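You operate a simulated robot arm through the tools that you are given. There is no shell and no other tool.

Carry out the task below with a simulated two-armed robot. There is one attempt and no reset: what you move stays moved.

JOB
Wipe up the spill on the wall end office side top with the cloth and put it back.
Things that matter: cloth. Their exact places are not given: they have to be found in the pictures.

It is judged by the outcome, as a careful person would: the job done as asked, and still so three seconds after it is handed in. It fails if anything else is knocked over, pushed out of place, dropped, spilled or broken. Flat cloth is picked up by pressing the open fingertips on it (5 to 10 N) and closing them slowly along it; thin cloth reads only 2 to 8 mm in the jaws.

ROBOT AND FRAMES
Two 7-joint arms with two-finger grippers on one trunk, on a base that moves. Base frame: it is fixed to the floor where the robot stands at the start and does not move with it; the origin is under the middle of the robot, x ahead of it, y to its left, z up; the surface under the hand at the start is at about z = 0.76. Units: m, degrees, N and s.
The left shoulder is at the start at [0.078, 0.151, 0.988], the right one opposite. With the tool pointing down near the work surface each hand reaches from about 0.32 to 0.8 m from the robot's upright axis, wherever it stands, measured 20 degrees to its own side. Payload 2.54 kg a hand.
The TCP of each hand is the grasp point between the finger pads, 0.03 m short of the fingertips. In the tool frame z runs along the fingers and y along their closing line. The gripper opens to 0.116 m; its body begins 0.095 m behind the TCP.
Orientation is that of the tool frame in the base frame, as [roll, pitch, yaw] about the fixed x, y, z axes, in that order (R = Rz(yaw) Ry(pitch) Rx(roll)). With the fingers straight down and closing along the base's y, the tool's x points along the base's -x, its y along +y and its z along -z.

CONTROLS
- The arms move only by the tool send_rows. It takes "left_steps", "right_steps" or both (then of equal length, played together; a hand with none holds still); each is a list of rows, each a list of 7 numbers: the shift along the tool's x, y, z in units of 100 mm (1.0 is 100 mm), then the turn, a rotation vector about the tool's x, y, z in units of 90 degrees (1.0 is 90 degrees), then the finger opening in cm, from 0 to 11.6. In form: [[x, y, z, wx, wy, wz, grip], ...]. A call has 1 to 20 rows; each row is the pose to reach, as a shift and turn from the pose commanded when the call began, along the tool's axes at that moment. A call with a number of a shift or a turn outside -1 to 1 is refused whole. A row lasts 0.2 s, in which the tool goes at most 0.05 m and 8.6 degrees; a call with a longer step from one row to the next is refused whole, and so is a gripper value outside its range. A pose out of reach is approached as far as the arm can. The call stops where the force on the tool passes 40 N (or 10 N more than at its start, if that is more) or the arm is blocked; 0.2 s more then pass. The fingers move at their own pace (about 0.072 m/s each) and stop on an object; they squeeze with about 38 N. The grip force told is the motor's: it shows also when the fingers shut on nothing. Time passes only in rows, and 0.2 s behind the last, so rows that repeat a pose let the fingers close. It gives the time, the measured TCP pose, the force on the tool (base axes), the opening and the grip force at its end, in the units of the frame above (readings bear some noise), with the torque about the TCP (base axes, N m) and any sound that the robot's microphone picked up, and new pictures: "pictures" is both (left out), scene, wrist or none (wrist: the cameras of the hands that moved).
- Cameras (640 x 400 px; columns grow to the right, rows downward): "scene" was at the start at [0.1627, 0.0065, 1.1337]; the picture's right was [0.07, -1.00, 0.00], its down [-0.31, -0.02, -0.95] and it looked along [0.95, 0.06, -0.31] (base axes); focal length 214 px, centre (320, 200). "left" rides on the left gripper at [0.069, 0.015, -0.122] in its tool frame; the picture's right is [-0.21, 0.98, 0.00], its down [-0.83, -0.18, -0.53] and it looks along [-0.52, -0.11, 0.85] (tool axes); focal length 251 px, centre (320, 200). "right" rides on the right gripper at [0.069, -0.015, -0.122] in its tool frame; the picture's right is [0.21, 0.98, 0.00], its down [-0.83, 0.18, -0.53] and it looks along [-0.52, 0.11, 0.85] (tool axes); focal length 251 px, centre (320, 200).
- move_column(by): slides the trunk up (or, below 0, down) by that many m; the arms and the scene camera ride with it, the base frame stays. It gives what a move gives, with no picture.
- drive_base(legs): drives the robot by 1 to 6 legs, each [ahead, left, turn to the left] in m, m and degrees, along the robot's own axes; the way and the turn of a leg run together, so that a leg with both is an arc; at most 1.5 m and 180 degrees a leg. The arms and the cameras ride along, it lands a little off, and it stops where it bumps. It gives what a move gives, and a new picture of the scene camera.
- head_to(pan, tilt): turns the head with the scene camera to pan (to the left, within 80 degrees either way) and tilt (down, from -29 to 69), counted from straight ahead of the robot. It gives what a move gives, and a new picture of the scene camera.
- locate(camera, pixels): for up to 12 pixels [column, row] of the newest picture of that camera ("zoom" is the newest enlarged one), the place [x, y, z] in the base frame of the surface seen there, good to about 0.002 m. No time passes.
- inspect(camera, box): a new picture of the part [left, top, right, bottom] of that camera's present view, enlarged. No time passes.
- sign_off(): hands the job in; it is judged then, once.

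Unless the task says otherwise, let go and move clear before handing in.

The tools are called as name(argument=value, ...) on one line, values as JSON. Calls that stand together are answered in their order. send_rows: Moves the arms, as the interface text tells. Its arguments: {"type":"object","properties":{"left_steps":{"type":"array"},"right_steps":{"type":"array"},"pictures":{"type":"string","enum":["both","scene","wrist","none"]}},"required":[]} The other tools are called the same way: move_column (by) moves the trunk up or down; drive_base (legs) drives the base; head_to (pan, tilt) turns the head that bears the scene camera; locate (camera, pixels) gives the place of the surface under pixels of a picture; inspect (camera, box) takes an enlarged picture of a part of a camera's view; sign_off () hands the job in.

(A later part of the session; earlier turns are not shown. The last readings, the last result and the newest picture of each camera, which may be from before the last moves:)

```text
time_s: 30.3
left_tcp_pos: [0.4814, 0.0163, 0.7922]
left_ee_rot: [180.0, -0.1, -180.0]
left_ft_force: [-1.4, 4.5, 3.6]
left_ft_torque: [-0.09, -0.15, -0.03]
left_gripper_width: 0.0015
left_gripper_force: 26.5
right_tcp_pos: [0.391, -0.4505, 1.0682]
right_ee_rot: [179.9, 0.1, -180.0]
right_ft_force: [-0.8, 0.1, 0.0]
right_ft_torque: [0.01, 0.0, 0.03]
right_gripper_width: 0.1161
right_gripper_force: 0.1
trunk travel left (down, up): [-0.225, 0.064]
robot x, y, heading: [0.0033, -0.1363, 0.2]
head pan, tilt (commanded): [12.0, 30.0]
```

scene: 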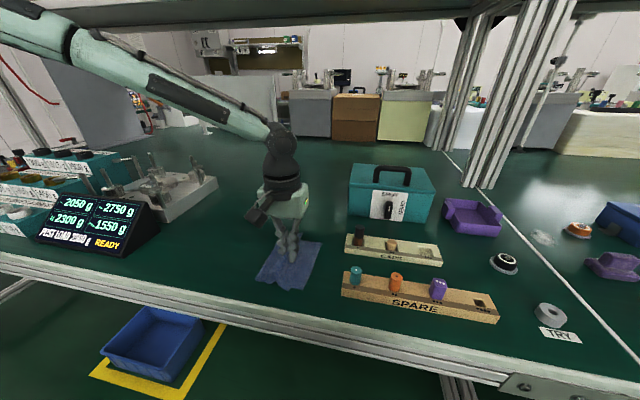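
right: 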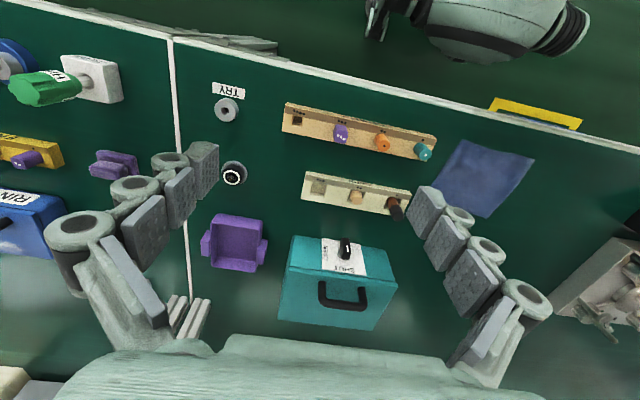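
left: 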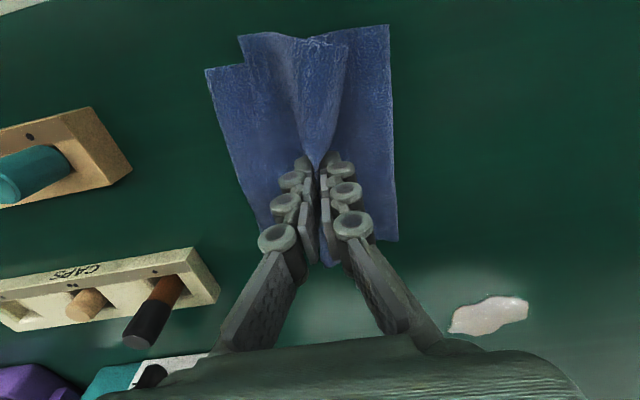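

The gap reads 1.5 mm at 26 N with cloth visible between the pads. I'll lift 3 cm to test whether the cloth follows.

send_rows(left_steps=[[0, 0, -0.1, 0, 0, 0, 0], [0, 0, -0.2, 0, 0, 0, 0], [0, 0, -0.3, 0, 0, 0, 0], [0, 0, -0.3, 0, 0, 0, 0]], pictures="both")

```text
time_s: 31.3
left_tcp_pos: [0.4819, 0.0171, 0.8217]
left_ee_rot: [-180.0, -0.1, 179.9]
left_ft_force: [0.0, 0.2, -2.0]
left_ft_torque: [0.03, 0.02, -0.01]
left_gripper_width: 0.0041
left_gripper_force: 30.8
right_tcp_pos: [0.3905, -0.4507, 1.0677]
right_ee_rot: [179.8, 0.0, 180.0]
right_ft_force: [-0.2, 0.8, 0.1]
right_ft_torque: [-0.01, -0.01, 0.01]
right_gripper_width: 0.1159
right_gripper_force: 0.1
trunk travel left (down, up): [-0.225, 0.064]
robot x, y, heading: [-0.0031, -0.1407, 0.1]
head pan, tilt (commanded): [12.0, 30.0]
```

scene: 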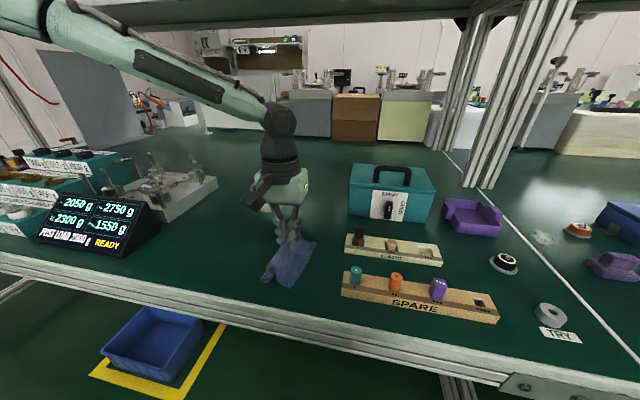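
left: 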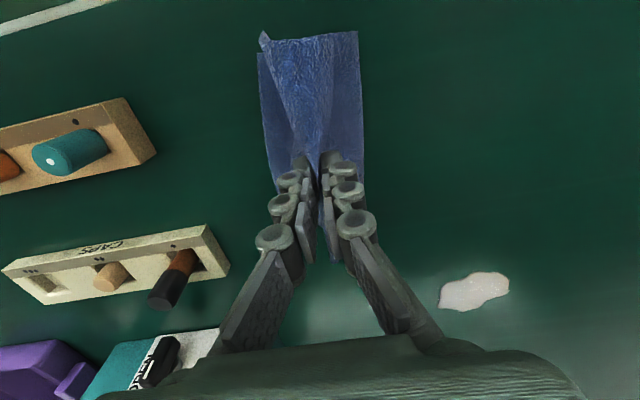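

The cloth follows the hand (gap 4.1 mm, draped at (290,260)), so it is held. I'll lift it clear of the table and carry it toward the spill.

send_rows(left_steps=[[0, 0, -0.2, 0, 0, 0, 0], [0, 0, -0.4, 0, 0, 0, 0], [0, 0, -0.6, 0, 0, 0, 0], [-0.1, 0.1, -0.7, 0, 0, 0, 0], [-0.3, 0.2, -0.75, 0, 0, 0, 0], [-0.5, 0.35, -0.75, 0, 0, 0, 0], [-0.75, 0.5, -0.75, 0, 0, 0, 0], [-1.0, 0.65, -0.75, 0, 0, 0, 0]], pictures="none")

send_rows(left_steps=[[-0.2, 0.15, 0, 0, 0, 0, 0], [-0.45, 0.3, 0, 0, 0, 0, 0], [-0.7, 0.45, 0, 0, 0, 0, 0], [-0.9, 0.58, 0, 0, 0, 0, 0], [-0.98, 0.63, 0, 0, 0, 0, 0]], pictures="both")

```text
time_s: 33.1
left_tcp_pos: [0.5829, 0.0832, 0.8968]
left_ee_rot: [-179.9, 0.0, 179.9]
left_ft_force: [0.3, 0.2, -1.4]
left_ft_torque: [0.01, 0.01, 0.03]
left_gripper_width: 0.0037
left_gripper_force: 30.3
right_tcp_pos: [0.3918, -0.4506, 1.068]
right_ee_rot: [179.8, 0.0, -180.0]
right_ft_force: [0.3, 0.8, -0.5]
right_ft_torque: [0.02, 0.01, 0.02]
right_gripper_width: 0.116
right_gripper_force: 0.1
trunk travel left (down, up): [-0.225, 0.064]
robot x, y, heading: [0.0005, -0.1368, 0.2]
head pan, tilt (commanded): [12.0, 30.0]
```

```text
time_s: 34.3
left_tcp_pos: [0.6797, 0.1459, 0.8971]
left_ee_rot: [-179.9, 0.0, -179.9]
left_ft_force: [-0.7, -0.9, 0.0]
left_ft_torque: [0.0, 0.0, -0.02]
left_gripper_width: 0.0058
left_gripper_force: 32.1
right_tcp_pos: [0.3916, -0.45, 1.069]
right_ee_rot: [179.9, 0.1, -180.0]
right_ft_force: [-0.5, -0.3, 0.3]
right_ft_torque: [0.0, 0.01, -0.01]
right_gripper_width: 0.1157
right_gripper_force: 0.0
trunk travel left (down, up): [-0.225, 0.064]
robot x, y, heading: [-0.0019, -0.1431, 0.1]
head pan, tilt (commanded): [12.0, 30.0]
```

scene: 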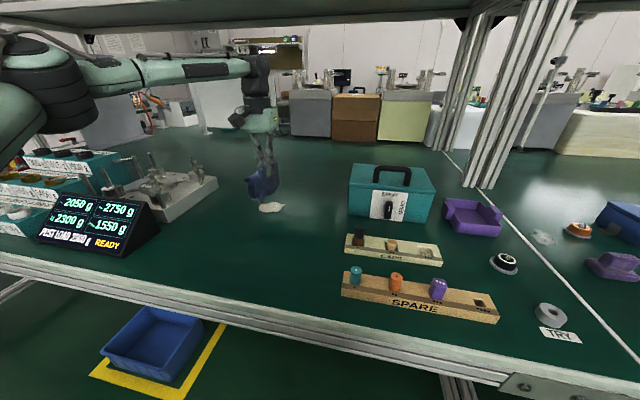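
left: 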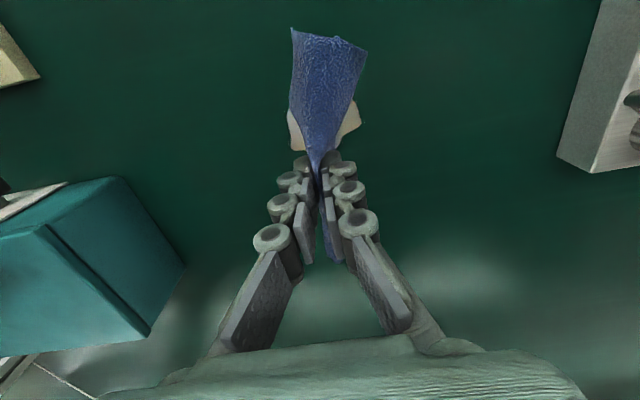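

The cloth hangs right over the spill (cream edges visible at (295,130) and (350,120)). I'll lower it onto the spill.

send_rows(left_steps=[[0, 0, 0.2, 0, 0, 0, 0], [0, 0, 0.4, 0, 0, 0, 0], [0, 0, 0.6, 0, 0, 0, 0], [0, 0, 0.75, 0, 0, 0, 0], [0, 0, 0.88, 0, 0, 0, 0], [0, 0, 0.97, 0, 0, 0, 0]], pictures="both")

```text
time_s: 35.7
left_tcp_pos: [0.6771, 0.1469, 0.8]
left_ee_rot: [-180.0, 0.0, 180.0]
left_ft_force: [-0.9, 0.4, 0.7]
left_ft_torque: [0.02, -0.05, -0.01]
left_gripper_width: 0.0016
left_gripper_force: 26.1
left hand out of reach, approached as far as the arm can: row 6
right_tcp_pos: [0.3904, -0.4502, 1.0691]
right_ee_rot: [179.9, 0.0, 180.0]
right_ft_force: [0.7, -0.6, 0.4]
right_ft_torque: [0.0, 0.02, 0.0]
right_gripper_width: 0.1163
right_gripper_force: 0.0
trunk travel left (down, up): [-0.225, 0.064]
robot x, y, heading: [0.0026, -0.1365, -0.1]
head pan, tilt (commanded): [12.0, 30.0]
```

scene: 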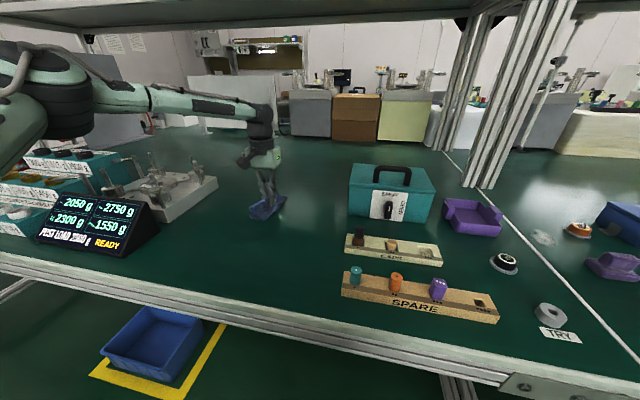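
left: 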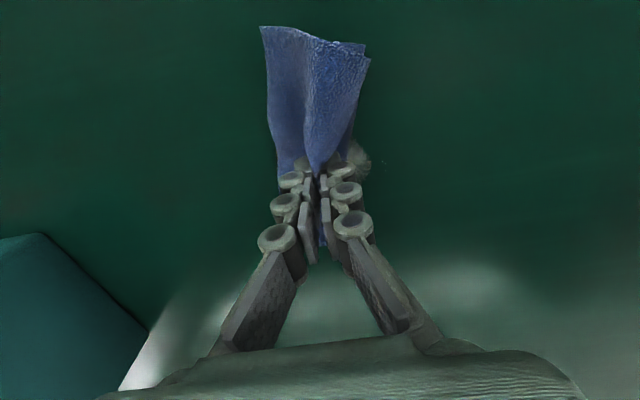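

The arm reaches its limit right here: it is about 2 mm short at z = 0.80. Some of the spill still shows at (355,155). I'll raise slightly and tilt the fingers about 15° forward so the wrist sits nearer the robot, which should give reach for the wiping strokes.

send_rows(left_steps=[[0, 0, -0.1, 0, 0, 0, 0], [0, 0, -0.2, 0, -0.08, 0, 0], [0, 0, -0.2, 0, -0.14, 0, 0], [0, 0, -0.2, 0, -0.2, 0, 0], [0, 0, -0.2, 0, -0.2, 0, 0]], pictures="both")

```text
time_s: 36.9
left_tcp_pos: [0.6772, 0.1453, 0.8203]
left_ee_rot: [180.0, 18.1, 180.0]
left_ft_force: [0.8, -0.5, -0.9]
left_ft_torque: [0.02, 0.03, 0.0]
left_gripper_width: 0.0064
left_gripper_force: 33.3
right_tcp_pos: [0.3918, -0.451, 1.0686]
right_ee_rot: [179.9, 0.0, 180.0]
right_ft_force: [-0.7, -0.2, -0.7]
right_ft_torque: [0.0, -0.02, -0.01]
right_gripper_width: 0.1157
right_gripper_force: 0.0
trunk travel left (down, up): [-0.225, 0.064]
robot x, y, heading: [0.0024, -0.1407, -0.2]
head pan, tilt (commanded): [12.0, 30.0]
```

scene: 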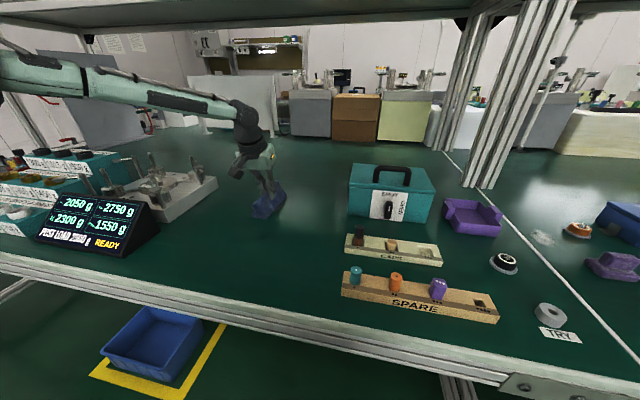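
left: 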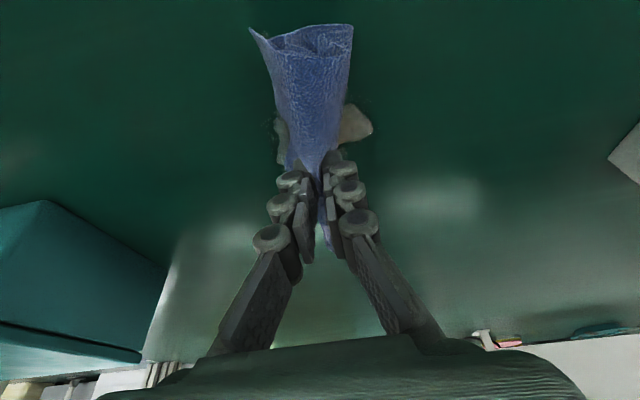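

With the tilt the arm is no longer at its limit: TCP (0.677, 0.145, 0.820), cloth held. The spill shows on both sides of the cloth at (280,140) and (355,120). I'll lower until I feel light pressure.

send_rows(left_steps=[[0.03, 0, 0.095, 0, 0, 0, 0], [0.06, 0, 0.19, 0, 0, 0, 0], [0.077, 0, 0.238, 0, 0, 0, 0], [0.086, 0, 0.266, 0, 0, 0, 0]], pictures="wrist")

```text
time_s: 37.9
left_tcp_pos: [0.6767, 0.1461, 0.7943]
left_ee_rot: [180.0, 18.1, -180.0]
left_ft_force: [1.3, 0.1, 0.8]
left_ft_torque: [-0.05, 0.11, 0.03]
left_gripper_width: 0.0066
left_gripper_force: 36.2
right_tcp_pos: [0.3922, -0.4515, 1.0681]
right_ee_rot: [179.9, 0.1, -180.0]
right_ft_force: [-0.6, 0.2, -0.2]
right_ft_torque: [-0.01, -0.01, 0.02]
right_gripper_width: 0.1159
right_gripper_force: 0.0
trunk travel left (down, up): [-0.225, 0.064]
robot x, y, heading: [-0.0013, -0.1393, -0.1]
head pan, tilt (commanded): [12.0, 30.0]
```

left: 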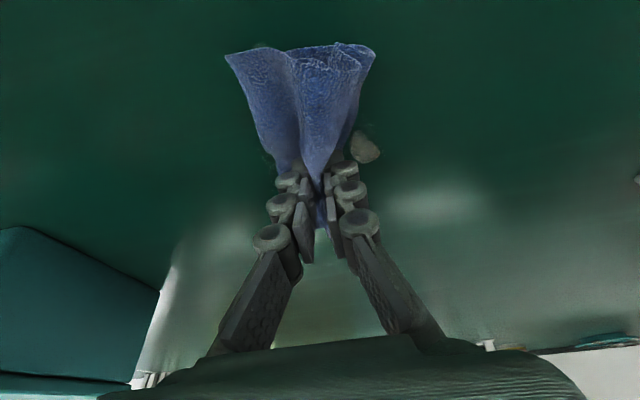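

The spill is visibly shrinking where the cloth has touched, with a remnant at (365,148). I'll press a couple of millimetres lower to get a light wiping force.

send_rows(left_steps=[[0.006, 0, 0.019, 0, 0, 0, 0], [0.009, 0, 0.028, 0, 0, 0, 0], [0.009, 0, 0.028, 0, 0, 0, 0]], pictures="none")

```text
time_s: 38.7
left_tcp_pos: [0.6764, 0.1457, 0.7918]
left_ee_rot: [180.0, 18.3, -180.0]
left_ft_force: [2.4, -3.9, 8.9]
left_ft_torque: [-0.33, 0.05, -0.07]
left_gripper_width: 0.0027
left_gripper_force: 29.5
right_tcp_pos: [0.3902, -0.4513, 1.0678]
right_ee_rot: [179.8, 0.1, 179.9]
right_ft_force: [0.2, -0.7, -0.1]
right_ft_torque: [0.05, 0.0, 0.0]
right_gripper_width: 0.1161
right_gripper_force: 0.1
trunk travel left (down, up): [-0.225, 0.064]
robot x, y, heading: [0.002, -0.1375, -0.2]
head pan, tilt (commanded): [12.0, 30.0]
```

Pressure is 9 N, which is good for wiping. I'll stroke left and right across the spill along y.

send_rows(left_steps=[[0, 0.12, 0, 0, 0, 0, 0], [0, 0.25, 0, 0, 0, 0, 0], [0, 0.38, 0, 0, 0, 0, 0], [0, 0.5, 0, 0, 0, 0, 0], [0, 0.35, 0, 0, 0, 0, 0], [0, 0.2, 0, 0, 0, 0, 0], [0, 0.05, 0, 0, 0, 0, 0], [0, -0.1, 0, 0, 0, 0, 0], [0, -0.25, 0, 0, 0, 0, 0], [0, -0.4, 0, 0, 0, 0, 0], [0, -0.5, 0, 0, 0, 0, 0], [0, -0.35, 0, 0, 0, 0, 0], [0, -0.2, 0, 0, 0, 0, 0], [0, 0, 0, 0, 0, 0, 0]], pictures="both")

```text
time_s: 41.7
left_tcp_pos: [0.6753, 0.1453, 0.7911]
left_ee_rot: [179.8, 18.2, -179.9]
left_ft_force: [1.4, -3.0, 14.2]
left_ft_torque: [-0.18, 0.26, -0.01]
left_gripper_width: 0.0042
left_gripper_force: 31.3
right_tcp_pos: [0.3894, -0.4508, 1.0669]
right_ee_rot: [179.9, 0.3, 180.0]
right_ft_force: [-0.5, 0.3, -0.5]
right_ft_torque: [0.01, 0.01, -0.01]
right_gripper_width: 0.1161
right_gripper_force: 0.0
trunk travel left (down, up): [-0.225, 0.064]
robot x, y, heading: [0.0005, -0.1357, -0.1]
head pan, tilt (commanded): [12.0, 30.0]
```

scene: 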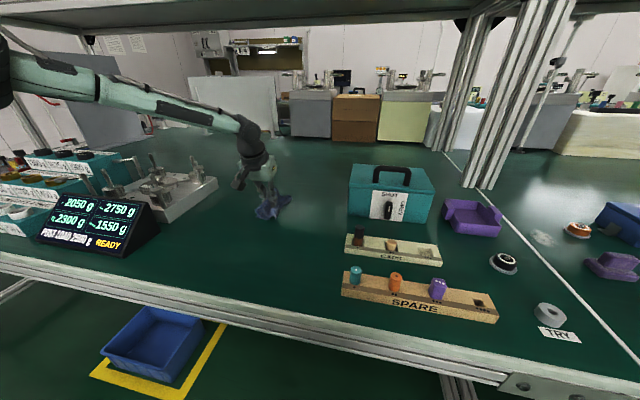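
left: 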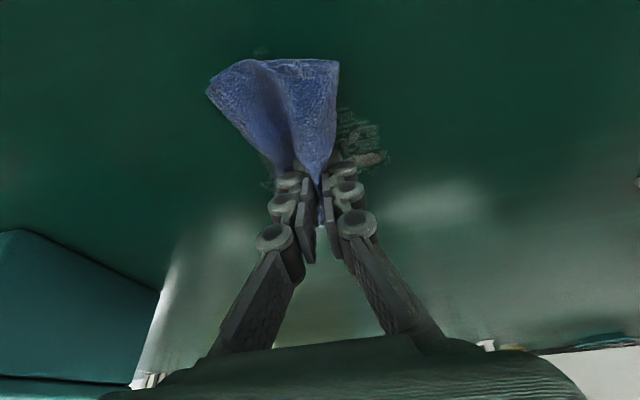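

The strokes have removed part of it, with streaks left near (360,140). I'll look closer to see where the residue lies.

inspect(camera="left", box=[220, 40, 460, 190])

locate(camera="left", pixels=[[384, 155], [345, 110], [378, 140], [262, 52], [262, 182], [370, 160]])

```text
2.67 times, centred on (340, 115) of left
```

zoom: 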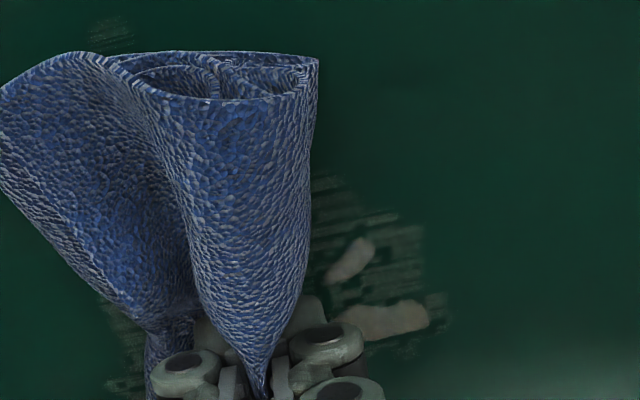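

```text
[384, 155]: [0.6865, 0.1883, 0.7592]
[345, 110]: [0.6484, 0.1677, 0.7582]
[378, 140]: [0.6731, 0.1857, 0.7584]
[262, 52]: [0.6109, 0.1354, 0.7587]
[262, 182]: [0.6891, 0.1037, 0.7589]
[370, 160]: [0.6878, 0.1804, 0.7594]
```

Two small blobs remain at about (0.688, 0.180) and (0.67, 0.172), plus a thin streaky film. I'll raster the cloth over the whole patch in overlapping strokes, starting from the far edge.

send_rows(left_steps=[[-0.095, 0.2, 0.026, 0, 0, 0, 0], [-0.19, 0.4, 0.057, 0, 0, 0, 0], [-0.285, 0.55, 0.088, 0, 0, 0, 0], [-0.285, 0.3, 0.088, 0, 0, 0, 0], [-0.285, 0.05, 0.088, 0, 0, 0, 0], [-0.285, -0.2, 0.088, 0, 0, 0, 0], [-0.285, -0.45, 0.088, 0, 0, 0, 0], [-0.24, -0.55, 0.073, 0, 0, 0, 0], [-0.19, -0.45, 0.057, 0, 0, 0, 0], [-0.19, -0.2, 0.057, 0, 0, 0, 0], [-0.19, 0.05, 0.057, 0, 0, 0, 0], [-0.19, 0.3, 0.057, 0, 0, 0, 0], [-0.19, 0.55, 0.057, 0, 0, 0, 0], [-0.095, 0.55, 0.026, 0, 0, 0, 0], [-0.095, 0.3, 0.026, 0, 0, 0, 0], [-0.095, 0.05, 0.026, 0, 0, 0, 0], [-0.095, -0.2, 0.026, 0, 0, 0, 0], [-0.095, -0.45, 0.026, 0, 0, 0, 0], [-0.04, -0.55, 0.01, 0, 0, 0, 0], [0, -0.45, -0.005, 0, 0, 0, 0]], pictures="both")

inspect(camera="left", box=[220, 20, 540, 220])

```text
time_s: 45.9
left_tcp_pos: [0.6772, 0.1015, 0.7908]
left_ee_rot: [-179.9, 18.2, -180.0]
left_ft_force: [0.5, -1.7, 8.2]
left_ft_torque: [-0.05, 0.03, 0.03]
left_gripper_width: 0.0042
left_gripper_force: 31.2
right_tcp_pos: [0.3903, -0.4512, 1.0673]
right_ee_rot: [179.9, 0.1, 179.9]
right_ft_force: [1.1, 0.1, 0.4]
right_ft_torque: [-0.03, -0.01, -0.03]
right_gripper_width: 0.116
right_gripper_force: 0.1
trunk travel left (down, up): [-0.225, 0.064]
robot x, y, heading: [0.0017, -0.1382, -0.1]
head pan, tilt (commanded): [12.0, 30.0]
```

scene: 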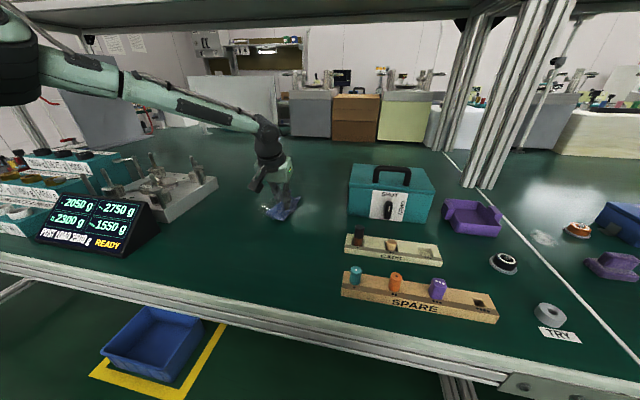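
left: 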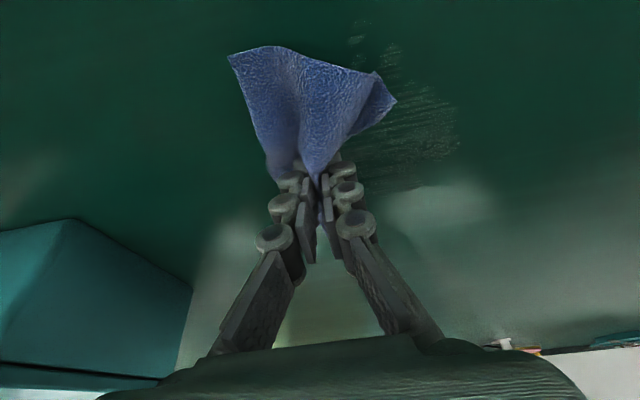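

```text
2.00 times, centred on (380, 120) of left
```

zoom: 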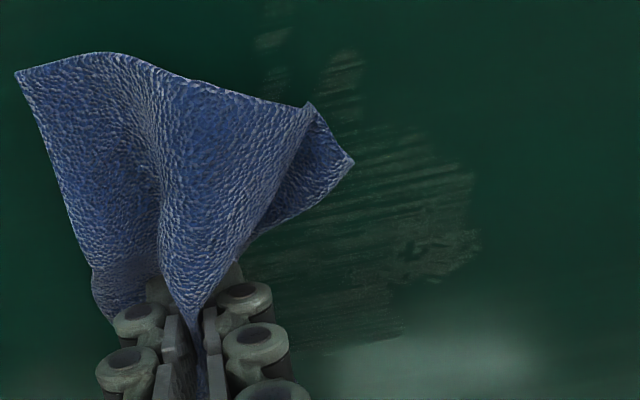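

The puddle itself is gone, and only a thin streaky film remains. I'll measure the film's extent for the next passes.

locate(camera="left", pixels=[[460, 140], [455, 110], [395, 48], [358, 38], [420, 185], [360, 190], [440, 100], [385, 60]])

```text
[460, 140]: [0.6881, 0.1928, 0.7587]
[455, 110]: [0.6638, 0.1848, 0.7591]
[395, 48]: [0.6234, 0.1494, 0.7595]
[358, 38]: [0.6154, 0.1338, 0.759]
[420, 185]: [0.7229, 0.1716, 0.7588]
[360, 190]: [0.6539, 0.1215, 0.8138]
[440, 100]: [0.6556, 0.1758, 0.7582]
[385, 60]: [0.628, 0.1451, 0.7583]
```

The film spans about x 0.605–0.725 and y 0.10–0.195. I'll continue overlapping strokes, working toward the near side.

send_rows(left_steps=[[0, 0.25, 0, 0, 0, 0, 0], [0, 0.5, 0, 0, 0, 0, 0], [0, 0.75, 0, 0, 0, 0, 0], [0, 1.0, 0, 0, 0, 0, 0], [0.095, 0.95, -0.031, 0, 0, 0, 0], [0.095, 0.7, -0.031, 0, 0, 0, 0], [0.095, 0.45, -0.031, 0, 0, 0, 0], [0.095, 0.2, -0.031, 0, 0, 0, 0], [0.095, -0.05, -0.031, 0, 0, 0, 0], [0.19, 0, -0.062, 0, 0, 0, 0], [0.19, 0.25, -0.062, 0, 0, 0, 0], [0.19, 0.5, -0.062, 0, 0, 0, 0], [0.19, 0.75, -0.062, 0, 0, 0, 0], [0.19, 0.95, -0.062, 0, 0, 0, 0], [0.285, 0.95, -0.093, 0, 0, 0, 0], [0.285, 0.7, -0.093, 0, 0, 0, 0], [0.285, 0.45, -0.093, 0, 0, 0, 0], [0.285, 0.2, -0.093, 0, 0, 0, 0], [0.285, -0.05, -0.093, 0, 0, 0, 0], [0.38, 0, -0.124, 0, 0, 0, 0]], pictures="both")

inspect(camera="left", box=[220, 20, 540, 220])

```text
time_s: 50.1
left_tcp_pos: [0.635, 0.0999, 0.7913]
left_ee_rot: [-180.0, 18.1, 180.0]
left_ft_force: [3.8, 1.5, 7.3]
left_ft_torque: [0.42, 0.2, 0.15]
left_gripper_width: 0.0029
left_gripper_force: 30.2
right_tcp_pos: [0.3902, -0.4505, 1.0681]
right_ee_rot: [179.9, 0.1, 180.0]
right_ft_force: [-0.5, 0.6, 0.6]
right_ft_torque: [-0.03, -0.03, 0.02]
right_gripper_width: 0.1159
right_gripper_force: 0.1
trunk travel left (down, up): [-0.225, 0.064]
robot x, y, heading: [-0.0007, -0.137, 0.0]
head pan, tilt (commanded): [12.0, 30.0]
```

scene: 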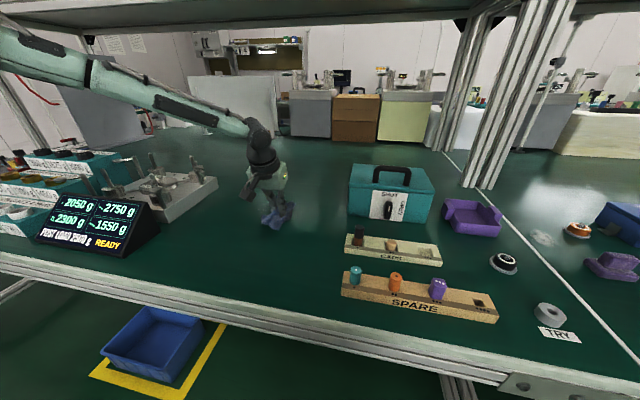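
left: 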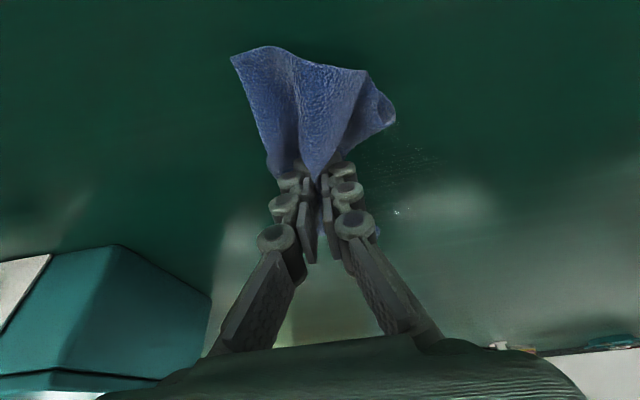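

```text
2.00 times, centred on (380, 120) of left
```

zoom: 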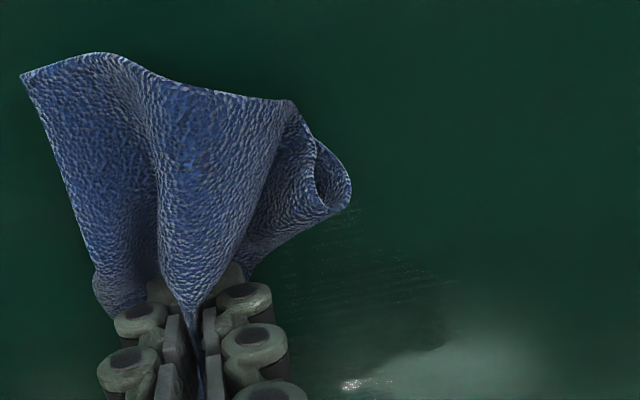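

That is much cleaner, with only faint streaks left. I'll do the near-side strokes, then lift and look at the whole area.

send_rows(left_steps=[[0, 0.25, 0, 0, 0, 0, 0], [0, 0.5, 0, 0, 0, 0, 0], [0, 0.75, 0, 0, 0, 0, 0], [0, 1.0, 0, 0, 0, 0, 0], [0.095, 0.95, -0.031, 0, 0, 0, 0], [0.095, 0.7, -0.031, 0, 0, 0, 0], [0.095, 0.45, -0.031, 0, 0, 0, 0], [0.095, 0.2, -0.031, 0, 0, 0, 0], [0.095, -0.05, -0.031, 0, 0, 0, 0], [0.19, 0, -0.062, 0, 0, 0, 0], [0.19, 0.25, -0.062, 0, 0, 0, 0], [0.19, 0.5, -0.062, 0, 0, 0, 0], [0.19, 0.75, -0.062, 0, 0, 0, 0], [0.19, 0.95, -0.062, 0, 0, 0, 0], [0.285, 0.95, -0.093, 0, 0, 0, 0], [0.285, 0.7, -0.093, 0, 0, 0, 0], [0.285, 0.45, -0.093, 0, 0, 0, 0], [0.285, 0.2, -0.093, 0, 0, 0, 0], [0.285, -0.05, -0.093, 0, 0, 0, 0]], pictures="none")

send_rows(left_steps=[[-0.03, 0, -0.1, 0, 0, 0, 0], [-0.1, 0, -0.3, 0, 0, 0, 0], [-0.16, 0, -0.5, 0, 0, 0, 0], [-0.2, 0, -0.7, 0, 0, 0, 0], [-0.2, -0.2, -0.8, 0, 0, 0, 0]], pictures="both")

inspect(camera="scene", box=[180, 150, 380, 290])

inspect(camera="left", box=[260, 40, 580, 240])

```text
time_s: 54.1
left_tcp_pos: [0.6053, 0.0957, 0.7908]
left_ee_rot: [-179.9, 18.2, 180.0]
left_ft_force: [1.3, -0.2, 11.0]
left_ft_torque: [-0.08, -0.1, 0.01]
left_gripper_width: 0.0035
left_gripper_force: 30.4
right_tcp_pos: [0.3905, -0.4516, 1.0678]
right_ee_rot: [179.9, 0.1, 180.0]
right_ft_force: [-0.2, -0.5, 0.6]
right_ft_torque: [0.01, -0.02, -0.03]
right_gripper_width: 0.1161
right_gripper_force: 0.1
trunk travel left (down, up): [-0.225, 0.064]
robot x, y, heading: [0.0017, -0.1376, -0.0]
head pan, tilt (commanded): [12.0, 30.0]
```

```text
time_s: 55.3
left_tcp_pos: [0.5998, 0.0769, 0.8727]
left_ee_rot: [-180.0, 18.0, -179.9]
left_ft_force: [0.9, -0.2, -1.5]
left_ft_torque: [-0.01, 0.03, 0.0]
left_gripper_width: 0.0035
left_gripper_force: 30.8
right_tcp_pos: [0.3912, -0.452, 1.0681]
right_ee_rot: [179.8, 0.0, 180.0]
right_ft_force: [-0.3, -0.1, 0.3]
right_ft_torque: [0.01, -0.02, 0.01]
right_gripper_width: 0.1159
right_gripper_force: 0.1
trunk travel left (down, up): [-0.225, 0.064]
robot x, y, heading: [0.0008, -0.142, 0.4]
head pan, tilt (commanded): [12.0, 30.0]
```

scene: 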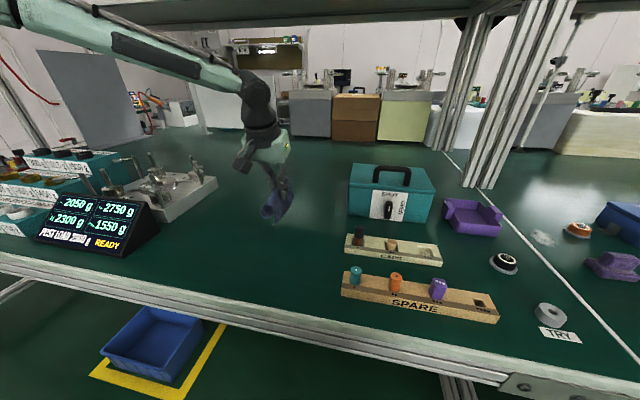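
left: 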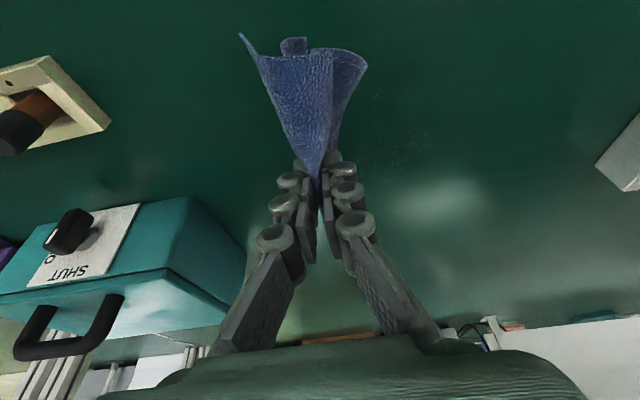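

```text
2.86 times, centred on (280, 220) of scene
```

zoom: 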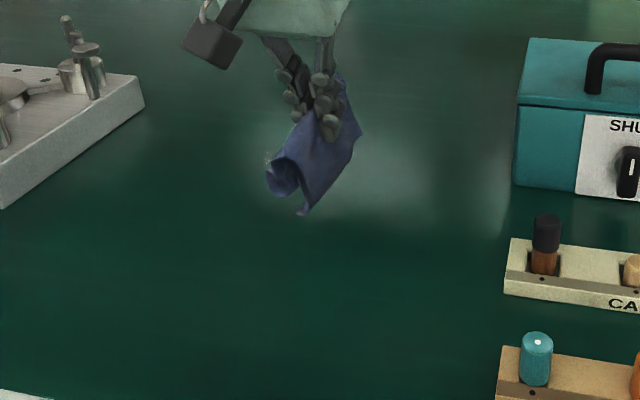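

```text
2.00 times, centred on (420, 140) of left
```

zoom: 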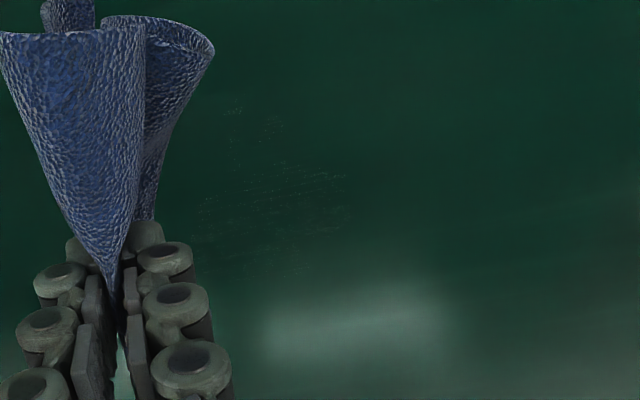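

The table is nearly clean, with only fine speckle lines left around (365–435, 90–175) in the wrist view. I'll locate them and do another full pass.

locate(camera="left", pixels=[[375, 95], [400, 105], [432, 128], [360, 145], [410, 172], [425, 150], [365, 165], [395, 140]])

inspect(camera="left", box=[350, 70, 460, 190])

```text
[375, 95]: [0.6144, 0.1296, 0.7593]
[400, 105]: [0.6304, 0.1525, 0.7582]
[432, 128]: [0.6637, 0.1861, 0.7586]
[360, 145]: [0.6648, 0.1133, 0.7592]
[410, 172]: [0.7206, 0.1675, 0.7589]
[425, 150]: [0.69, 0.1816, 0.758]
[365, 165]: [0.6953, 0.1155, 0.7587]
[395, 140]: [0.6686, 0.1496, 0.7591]
```

```text
3.33 times, centred on (405, 130) of left
```

zoom: 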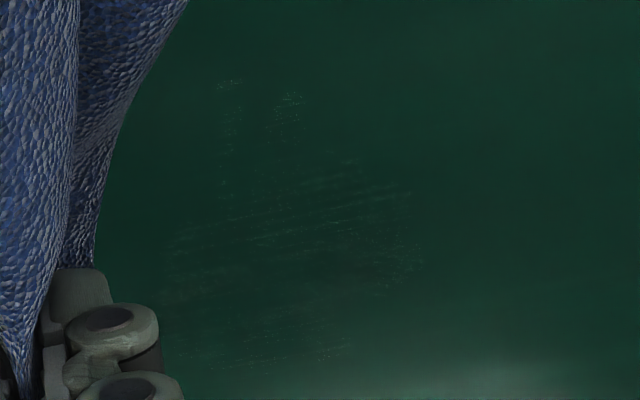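

Faint traces remain over x 0.61–0.72 and y 0.11–0.19. I'll bring the cloth back down and this time stroke along x, crossing the earlier lines.

send_rows(left_steps=[[-0.08, 0.05, 0.24, 0, 0, 0, 0], [-0.16, 0.1, 0.48, 0, 0, 0, 0], [-0.24, 0.15, 0.72, 0, 0, 0, 0], [-0.3, 0.2, 0.9, 0, 0, 0, 0], [-0.323, 0.2, 0.973, 0, 0, 0, 0]], pictures="none")

send_rows(left_steps=[[0.26, 0, -0.085, 0, 0, 0, 0], [0.523, 0, -0.17, 0, 0, 0, 0], [0.26, 0, -0.085, 0, 0, 0, 0], [0, 0, 0, 0, 0, 0, 0], [-0.26, 0, 0.085, 0, 0, 0, 0], [-0.523, 0.05, 0.17, 0, 0, 0, 0], [-0.523, 0.15, 0.17, 0, 0, 0, 0], [-0.26, 0.15, 0.085, 0, 0, 0, 0], [0, 0.15, 0, 0, 0, 0, 0], [0.26, 0.15, -0.085, 0, 0, 0, 0], [0.523, 0.2, -0.17, 0, 0, 0, 0], [0.523, 0.3, -0.17, 0, 0, 0, 0], [0.26, 0.3, -0.085, 0, 0, 0, 0], [0, 0.3, 0, 0, 0, 0, 0], [-0.26, 0.3, 0.085, 0, 0, 0, 0], [-0.523, 0.35, 0.17, 0, 0, 0, 0], [-0.523, 0.45, 0.17, 0, 0, 0, 0], [-0.26, 0.45, 0.085, 0, 0, 0, 0], [0, 0.45, 0, 0, 0, 0, 0], [0.26, 0.45, -0.085, 0, 0, 0, 0]], pictures="both")

inspect(camera="left", box=[220, 40, 540, 240])

```text
time_s: 56.5
left_tcp_pos: [0.662, 0.096, 0.7918]
left_ee_rot: [-180.0, 18.3, -180.0]
left_ft_force: [0.7, -1.8, 5.1]
left_ft_torque: [-0.05, 0.12, 0.0]
left_gripper_width: 0.0057
left_gripper_force: 33.1
right_tcp_pos: [0.3917, -0.4515, 1.0688]
right_ee_rot: [180.0, 0.0, 179.9]
right_ft_force: [0.0, 0.4, 0.1]
right_ft_torque: [-0.03, -0.05, -0.04]
right_gripper_width: 0.1158
right_gripper_force: 0.0
trunk travel left (down, up): [-0.225, 0.064]
robot x, y, heading: [-0.0044, -0.1419, 0.2]
head pan, tilt (commanded): [12.0, 30.0]
```

```text
time_s: 60.7
left_tcp_pos: [0.6333, 0.1406, 0.7908]
left_ee_rot: [-179.9, 18.1, 179.9]
left_ft_force: [-5.1, -0.9, 27.1]
left_ft_torque: [-0.37, -0.24, -0.09]
left_gripper_width: 0.0024
left_gripper_force: 34.1
right_tcp_pos: [0.3906, -0.4512, 1.0674]
right_ee_rot: [179.8, 0.0, -179.9]
right_ft_force: [-0.3, 0.6, -0.2]
right_ft_torque: [0.06, 0.02, -0.01]
right_gripper_width: 0.116
right_gripper_force: 0.0
trunk travel left (down, up): [-0.225, 0.064]
robot x, y, heading: [-0.0013, -0.1381, -0.1]
head pan, tilt (commanded): [12.0, 30.0]
```

scene: 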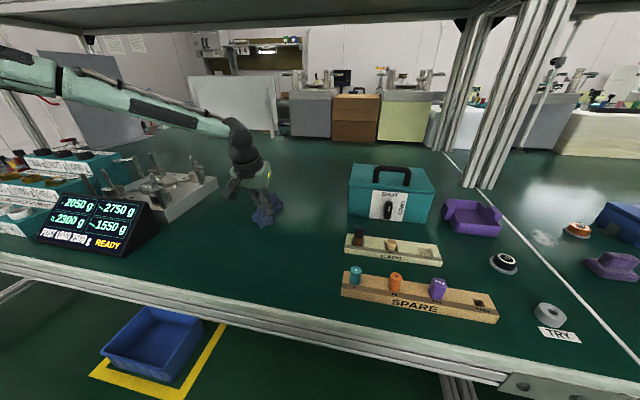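
left: 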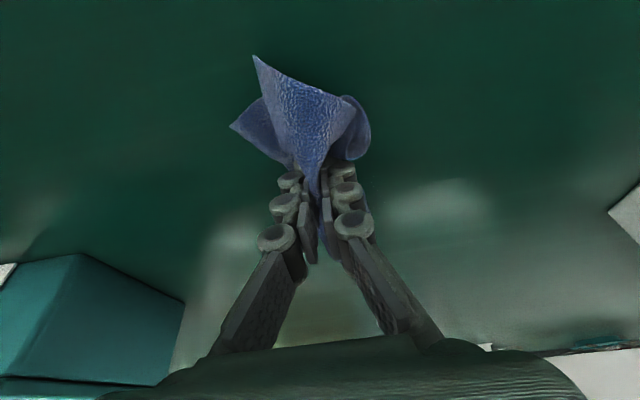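

```text
2.00 times, centred on (380, 140) of left
```

zoom: 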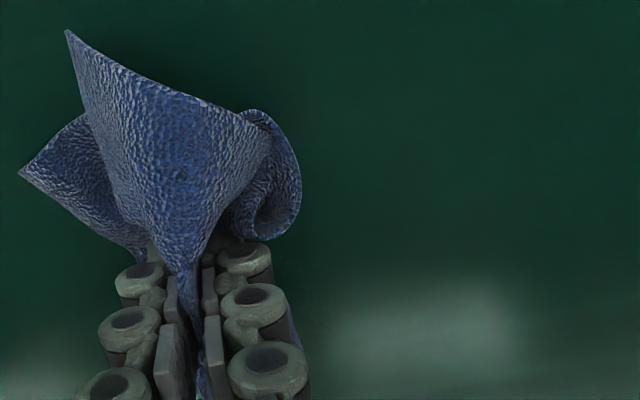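

The force crept up to 27 N because the cloth is thicker under the tips, so I'll ease up about 1 mm. Then I'll continue the x strokes over the left half.

send_rows(left_steps=[[-0.003, 0.08, -0.012, 0, 0, 0, 0], [0.266, 0.15, -0.097, 0, 0, 0, 0], [-0.003, 0.15, -0.012, 0, 0, 0, 0], [-0.257, 0.15, 0.073, 0, 0, 0, 0], [-0.523, 0.15, 0.16, 0, 0, 0, 0], [-0.78, 0.2, 0.243, 0, 0, 0, 0], [-0.78, 0.3, 0.243, 0, 0, 0, 0], [-0.523, 0.3, 0.16, 0, 0, 0, 0], [-0.257, 0.3, 0.073, 0, 0, 0, 0], [-0.003, 0.3, -0.012, 0, 0, 0, 0], [0.266, 0.35, -0.097, 0, 0, 0, 0], [0.266, 0.45, -0.097, 0, 0, 0, 0], [-0.003, 0.45, -0.012, 0, 0, 0, 0], [-0.257, 0.45, 0.073, 0, 0, 0, 0], [-0.523, 0.45, 0.16, 0, 0, 0, 0], [-0.78, 0.5, 0.243, 0, 0, 0, 0], [-0.78, 0.58, 0.243, 0, 0, 0, 0], [-0.523, 0.58, 0.16, 0, 0, 0, 0], [-0.257, 0.58, 0.073, 0, 0, 0, 0], [-0.003, 0.58, -0.012, 0, 0, 0, 0]], pictures="none")

send_rows(left_steps=[[-0.03, 0, -0.1, 0, 0, 0, 0], [0.05, -0.2, -0.3, 0, 0, 0, 0], [0.15, -0.5, -0.5, 0, 0, 0, 0], [0.25, -0.8, -0.7, 0, 0, 0, 0], [0.4, -1.0, -0.85, 0, 0, 0, 0]], pictures="both")

inspect(camera="left", box=[300, 70, 500, 220])

inspect(camera="scene", box=[180, 150, 380, 290])

```text
time_s: 64.9
left_tcp_pos: [0.635, 0.1973, 0.7912]
left_ee_rot: [-180.0, 18.0, -179.9]
left_ft_force: [1.8, -2.8, 0.3]
left_ft_torque: [-0.26, 0.13, -0.11]
left_gripper_width: 0.0033
left_gripper_force: 30.4
right_tcp_pos: [0.39, -0.4494, 1.0697]
right_ee_rot: [179.9, 0.0, -180.0]
right_ft_force: [-0.7, 0.4, 0.2]
right_ft_torque: [-0.02, -0.03, 0.01]
right_gripper_width: 0.1157
right_gripper_force: 0.1
trunk travel left (down, up): [-0.225, 0.064]
robot x, y, heading: [0.0003, -0.1418, 0.1]
head pan, tilt (commanded): [12.0, 30.0]
```

```text
time_s: 66.1
left_tcp_pos: [0.5689, 0.0989, 0.8602]
left_ee_rot: [180.0, 17.9, -179.9]
left_ft_force: [1.6, -0.9, -2.4]
left_ft_torque: [0.07, 0.02, 0.03]
left_gripper_width: 0.0028
left_gripper_force: 29.8
right_tcp_pos: [0.3922, -0.4505, 1.0683]
right_ee_rot: [179.9, 0.0, 180.0]
right_ft_force: [-0.8, 0.0, 0.2]
right_ft_torque: [0.02, 0.0, 0.01]
right_gripper_width: 0.1162
right_gripper_force: 0.0
trunk travel left (down, up): [-0.225, 0.064]
robot x, y, heading: [-0.0024, -0.1412, 0.2]
head pan, tilt (commanded): [12.0, 30.0]
```

scene: 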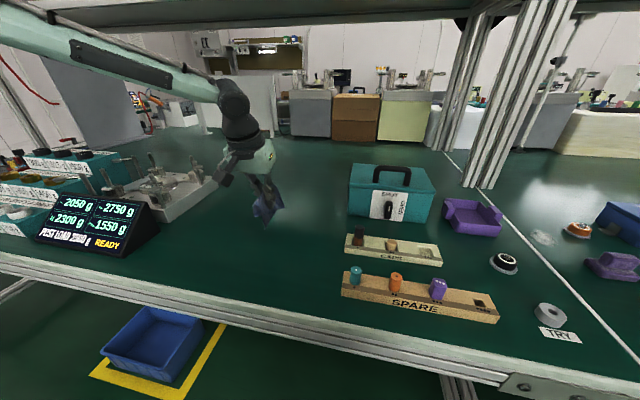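
left: 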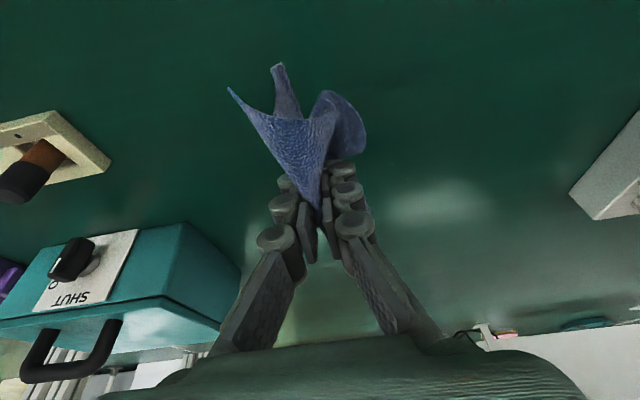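

```text
2.67 times, centred on (400, 145) of left
```

zoom: 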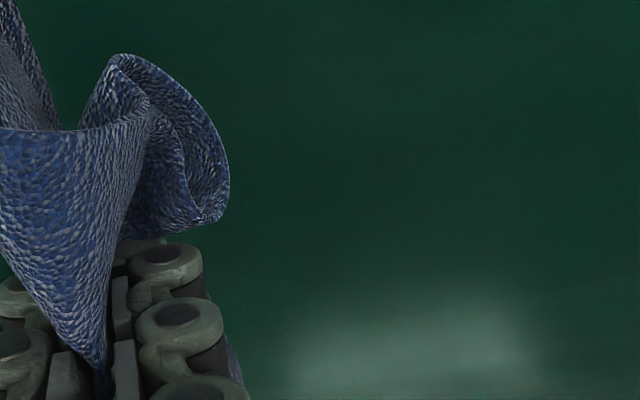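

```text
2.86 times, centred on (280, 220) of scene
```

zoom: 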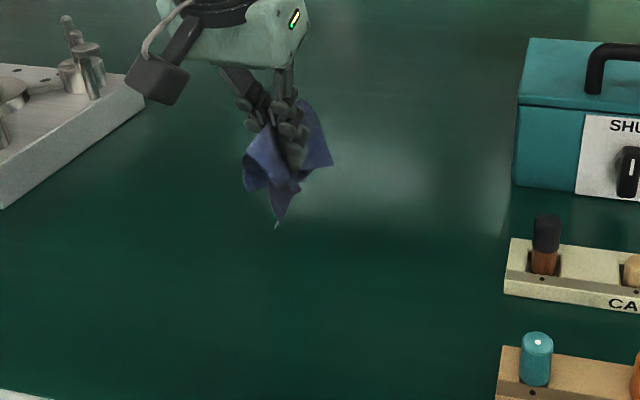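

The wiped area now looks clean in both views, and the pale patches are just light reflections. I'll carry the cloth back above its original spot and bring the fingers upright again.

send_rows(left_steps=[[0.1, -0.1, -0.15, 0, 0.0, 0, 0], [0.25, -0.25, -0.25, 0, 0.05, 0, 0], [0.42, -0.42, -0.35, 0, 0.1, 0, 0], [0.6, -0.62, -0.42, 0, 0.15, 0, 0], [0.72, -0.77, -0.45, 0, 0.2, 0, 0], [0.766, -0.82, -0.459, 0, 0.2, 0, 0]], pictures="both")

inspect(camera="scene", box=[180, 150, 380, 290])

inspect(camera="left", box=[320, 120, 640, 320])

```text
time_s: 67.5
left_tcp_pos: [0.4819, 0.0179, 0.8807]
left_ee_rot: [-179.9, 0.0, -179.9]
left_ft_force: [-1.7, 4.4, -2.6]
left_ft_torque: [-0.18, -0.11, -0.02]
left_gripper_width: 0.0022
left_gripper_force: 27.0
right_tcp_pos: [0.3928, -0.4503, 1.0688]
right_ee_rot: [179.8, 0.0, 180.0]
right_ft_force: [-0.6, -1.1, 0.3]
right_ft_torque: [0.02, 0.0, 0.0]
right_gripper_width: 0.1161
right_gripper_force: 0.1
trunk travel left (down, up): [-0.225, 0.064]
robot x, y, heading: [0.0024, -0.1351, -0.1]
head pan, tilt (commanded): [12.0, 30.0]
```

scene: 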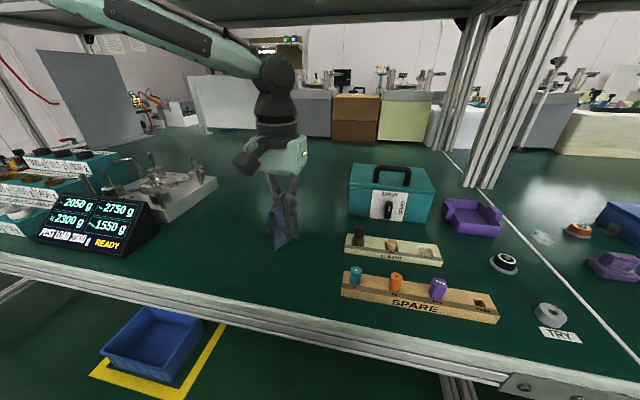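
left: 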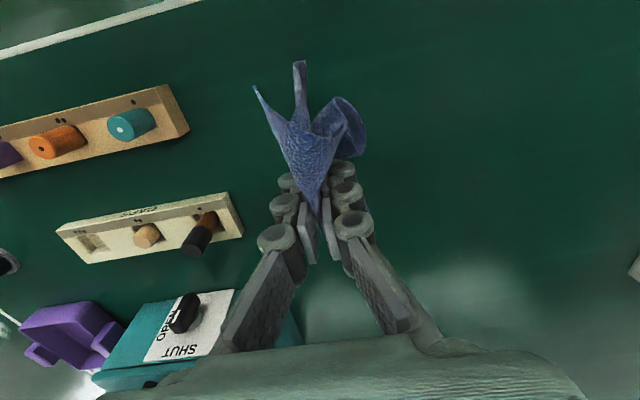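

```text
2.86 times, centred on (280, 220) of scene
```

zoom: 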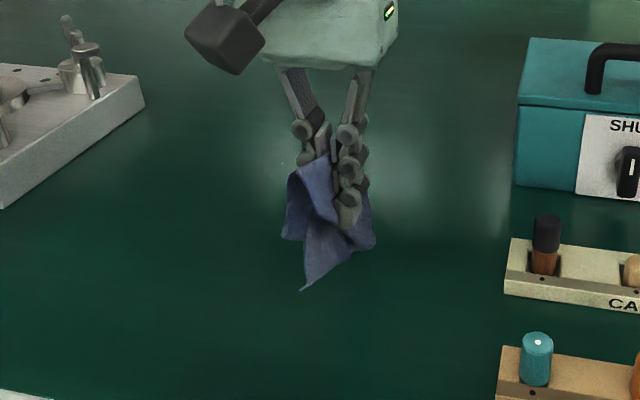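

```text
2.00 times, centred on (480, 220) of left
```

zoom: 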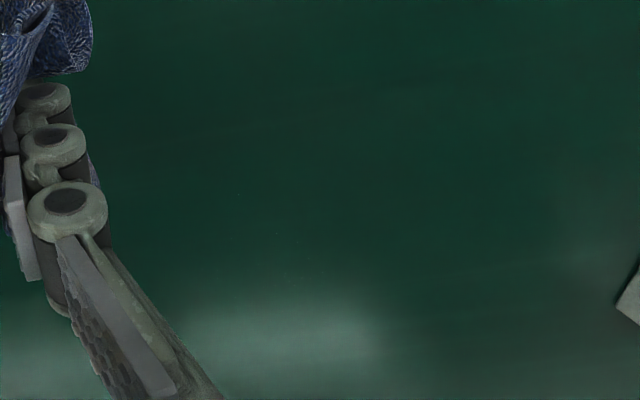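

There is a tiny pale speck near (267,206) in the scene view, close to where the spill was. I'll zoom in on it before setting the cloth down.

inspect(camera="scene", box=[235, 185, 305, 230])

locate(camera="zoom", pixels=[[300, 190], [200, 190], [240, 230], [280, 180]])

inspect(camera="left", box=[370, 180, 520, 275])

```text
8.89 times, centred on (270, 208) of scene
```

zoom: 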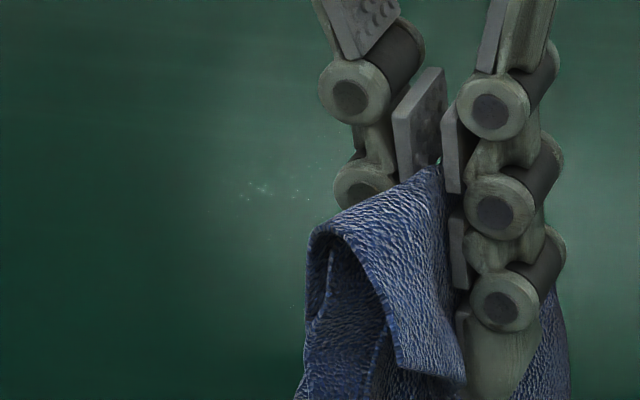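

```text
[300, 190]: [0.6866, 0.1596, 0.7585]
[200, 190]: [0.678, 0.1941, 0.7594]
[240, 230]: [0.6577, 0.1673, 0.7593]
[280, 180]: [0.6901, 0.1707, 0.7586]
```

```text
4.21 times, centred on (445, 228) of left
```

zoom: 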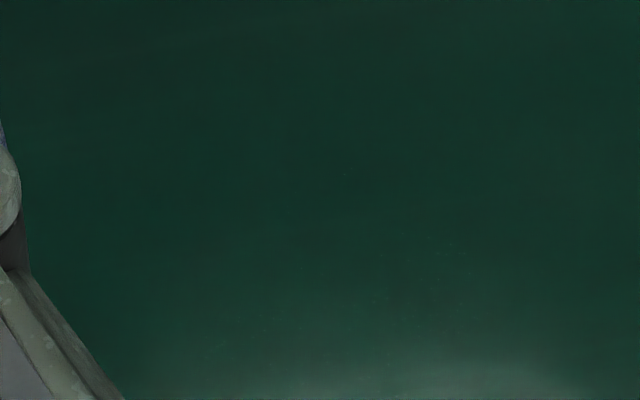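

A few tiny specks remain at about (0.685, 0.178). I'll go back for one more pass over that corner.

send_rows(left_steps=[[-0.25, 0.18, 0, 0, -0.05, 0, 0], [-0.5, 0.35, 0, 0, -0.1, 0, 0], [-0.75, 0.52, 0, 0, -0.15, 0, 0], [-1.0, 0.7, 0, 0, -0.2, 0, 0]], pictures="none")

send_rows(left_steps=[[-0.17, 0.15, 0.24, 0, 0, 0, 0], [-0.34, 0.3, 0.48, 0, 0, 0, 0], [-0.51, 0.45, 0.72, 0, 0, 0, 0], [-0.668, 0.6, 0.953, 0, 0, 0, 0]], pictures="none")

```text
time_s: 68.5
left_tcp_pos: [0.5829, 0.0875, 0.8785]
left_ee_rot: [180.0, 18.2, 180.0]
left_ft_force: [-2.1, 2.4, 1.4]
left_ft_torque: [-0.27, -0.09, -0.07]
left_gripper_width: 0.0022
left_gripper_force: 27.7
right_tcp_pos: [0.3908, -0.4504, 1.0668]
right_ee_rot: [179.9, 0.0, 179.9]
right_ft_force: [0.9, 0.0, -0.4]
right_ft_torque: [0.0, 0.06, 0.0]
right_gripper_width: 0.1161
right_gripper_force: 0.0
trunk travel left (down, up): [-0.225, 0.064]
robot x, y, heading: [0.0021, -0.1426, -0.0]
head pan, tilt (commanded): [12.0, 30.0]
```

```text
time_s: 69.5
left_tcp_pos: [0.6757, 0.1465, 0.8086]
left_ee_rot: [-179.8, 18.0, 179.9]
left_ft_force: [-0.1, -2.1, 1.2]
left_ft_torque: [0.41, 0.03, 0.1]
left_gripper_width: 0.0034
left_gripper_force: 36.4
right_tcp_pos: [0.3923, -0.4511, 1.0671]
right_ee_rot: [179.9, -0.1, 180.0]
right_ft_force: [0.5, 1.0, -0.7]
right_ft_torque: [0.01, 0.06, 0.0]
right_gripper_width: 0.116
right_gripper_force: 0.0
trunk travel left (down, up): [-0.225, 0.064]
robot x, y, heading: [-0.0023, -0.1382, 0.1]
head pan, tilt (commanded): [12.0, 30.0]
```

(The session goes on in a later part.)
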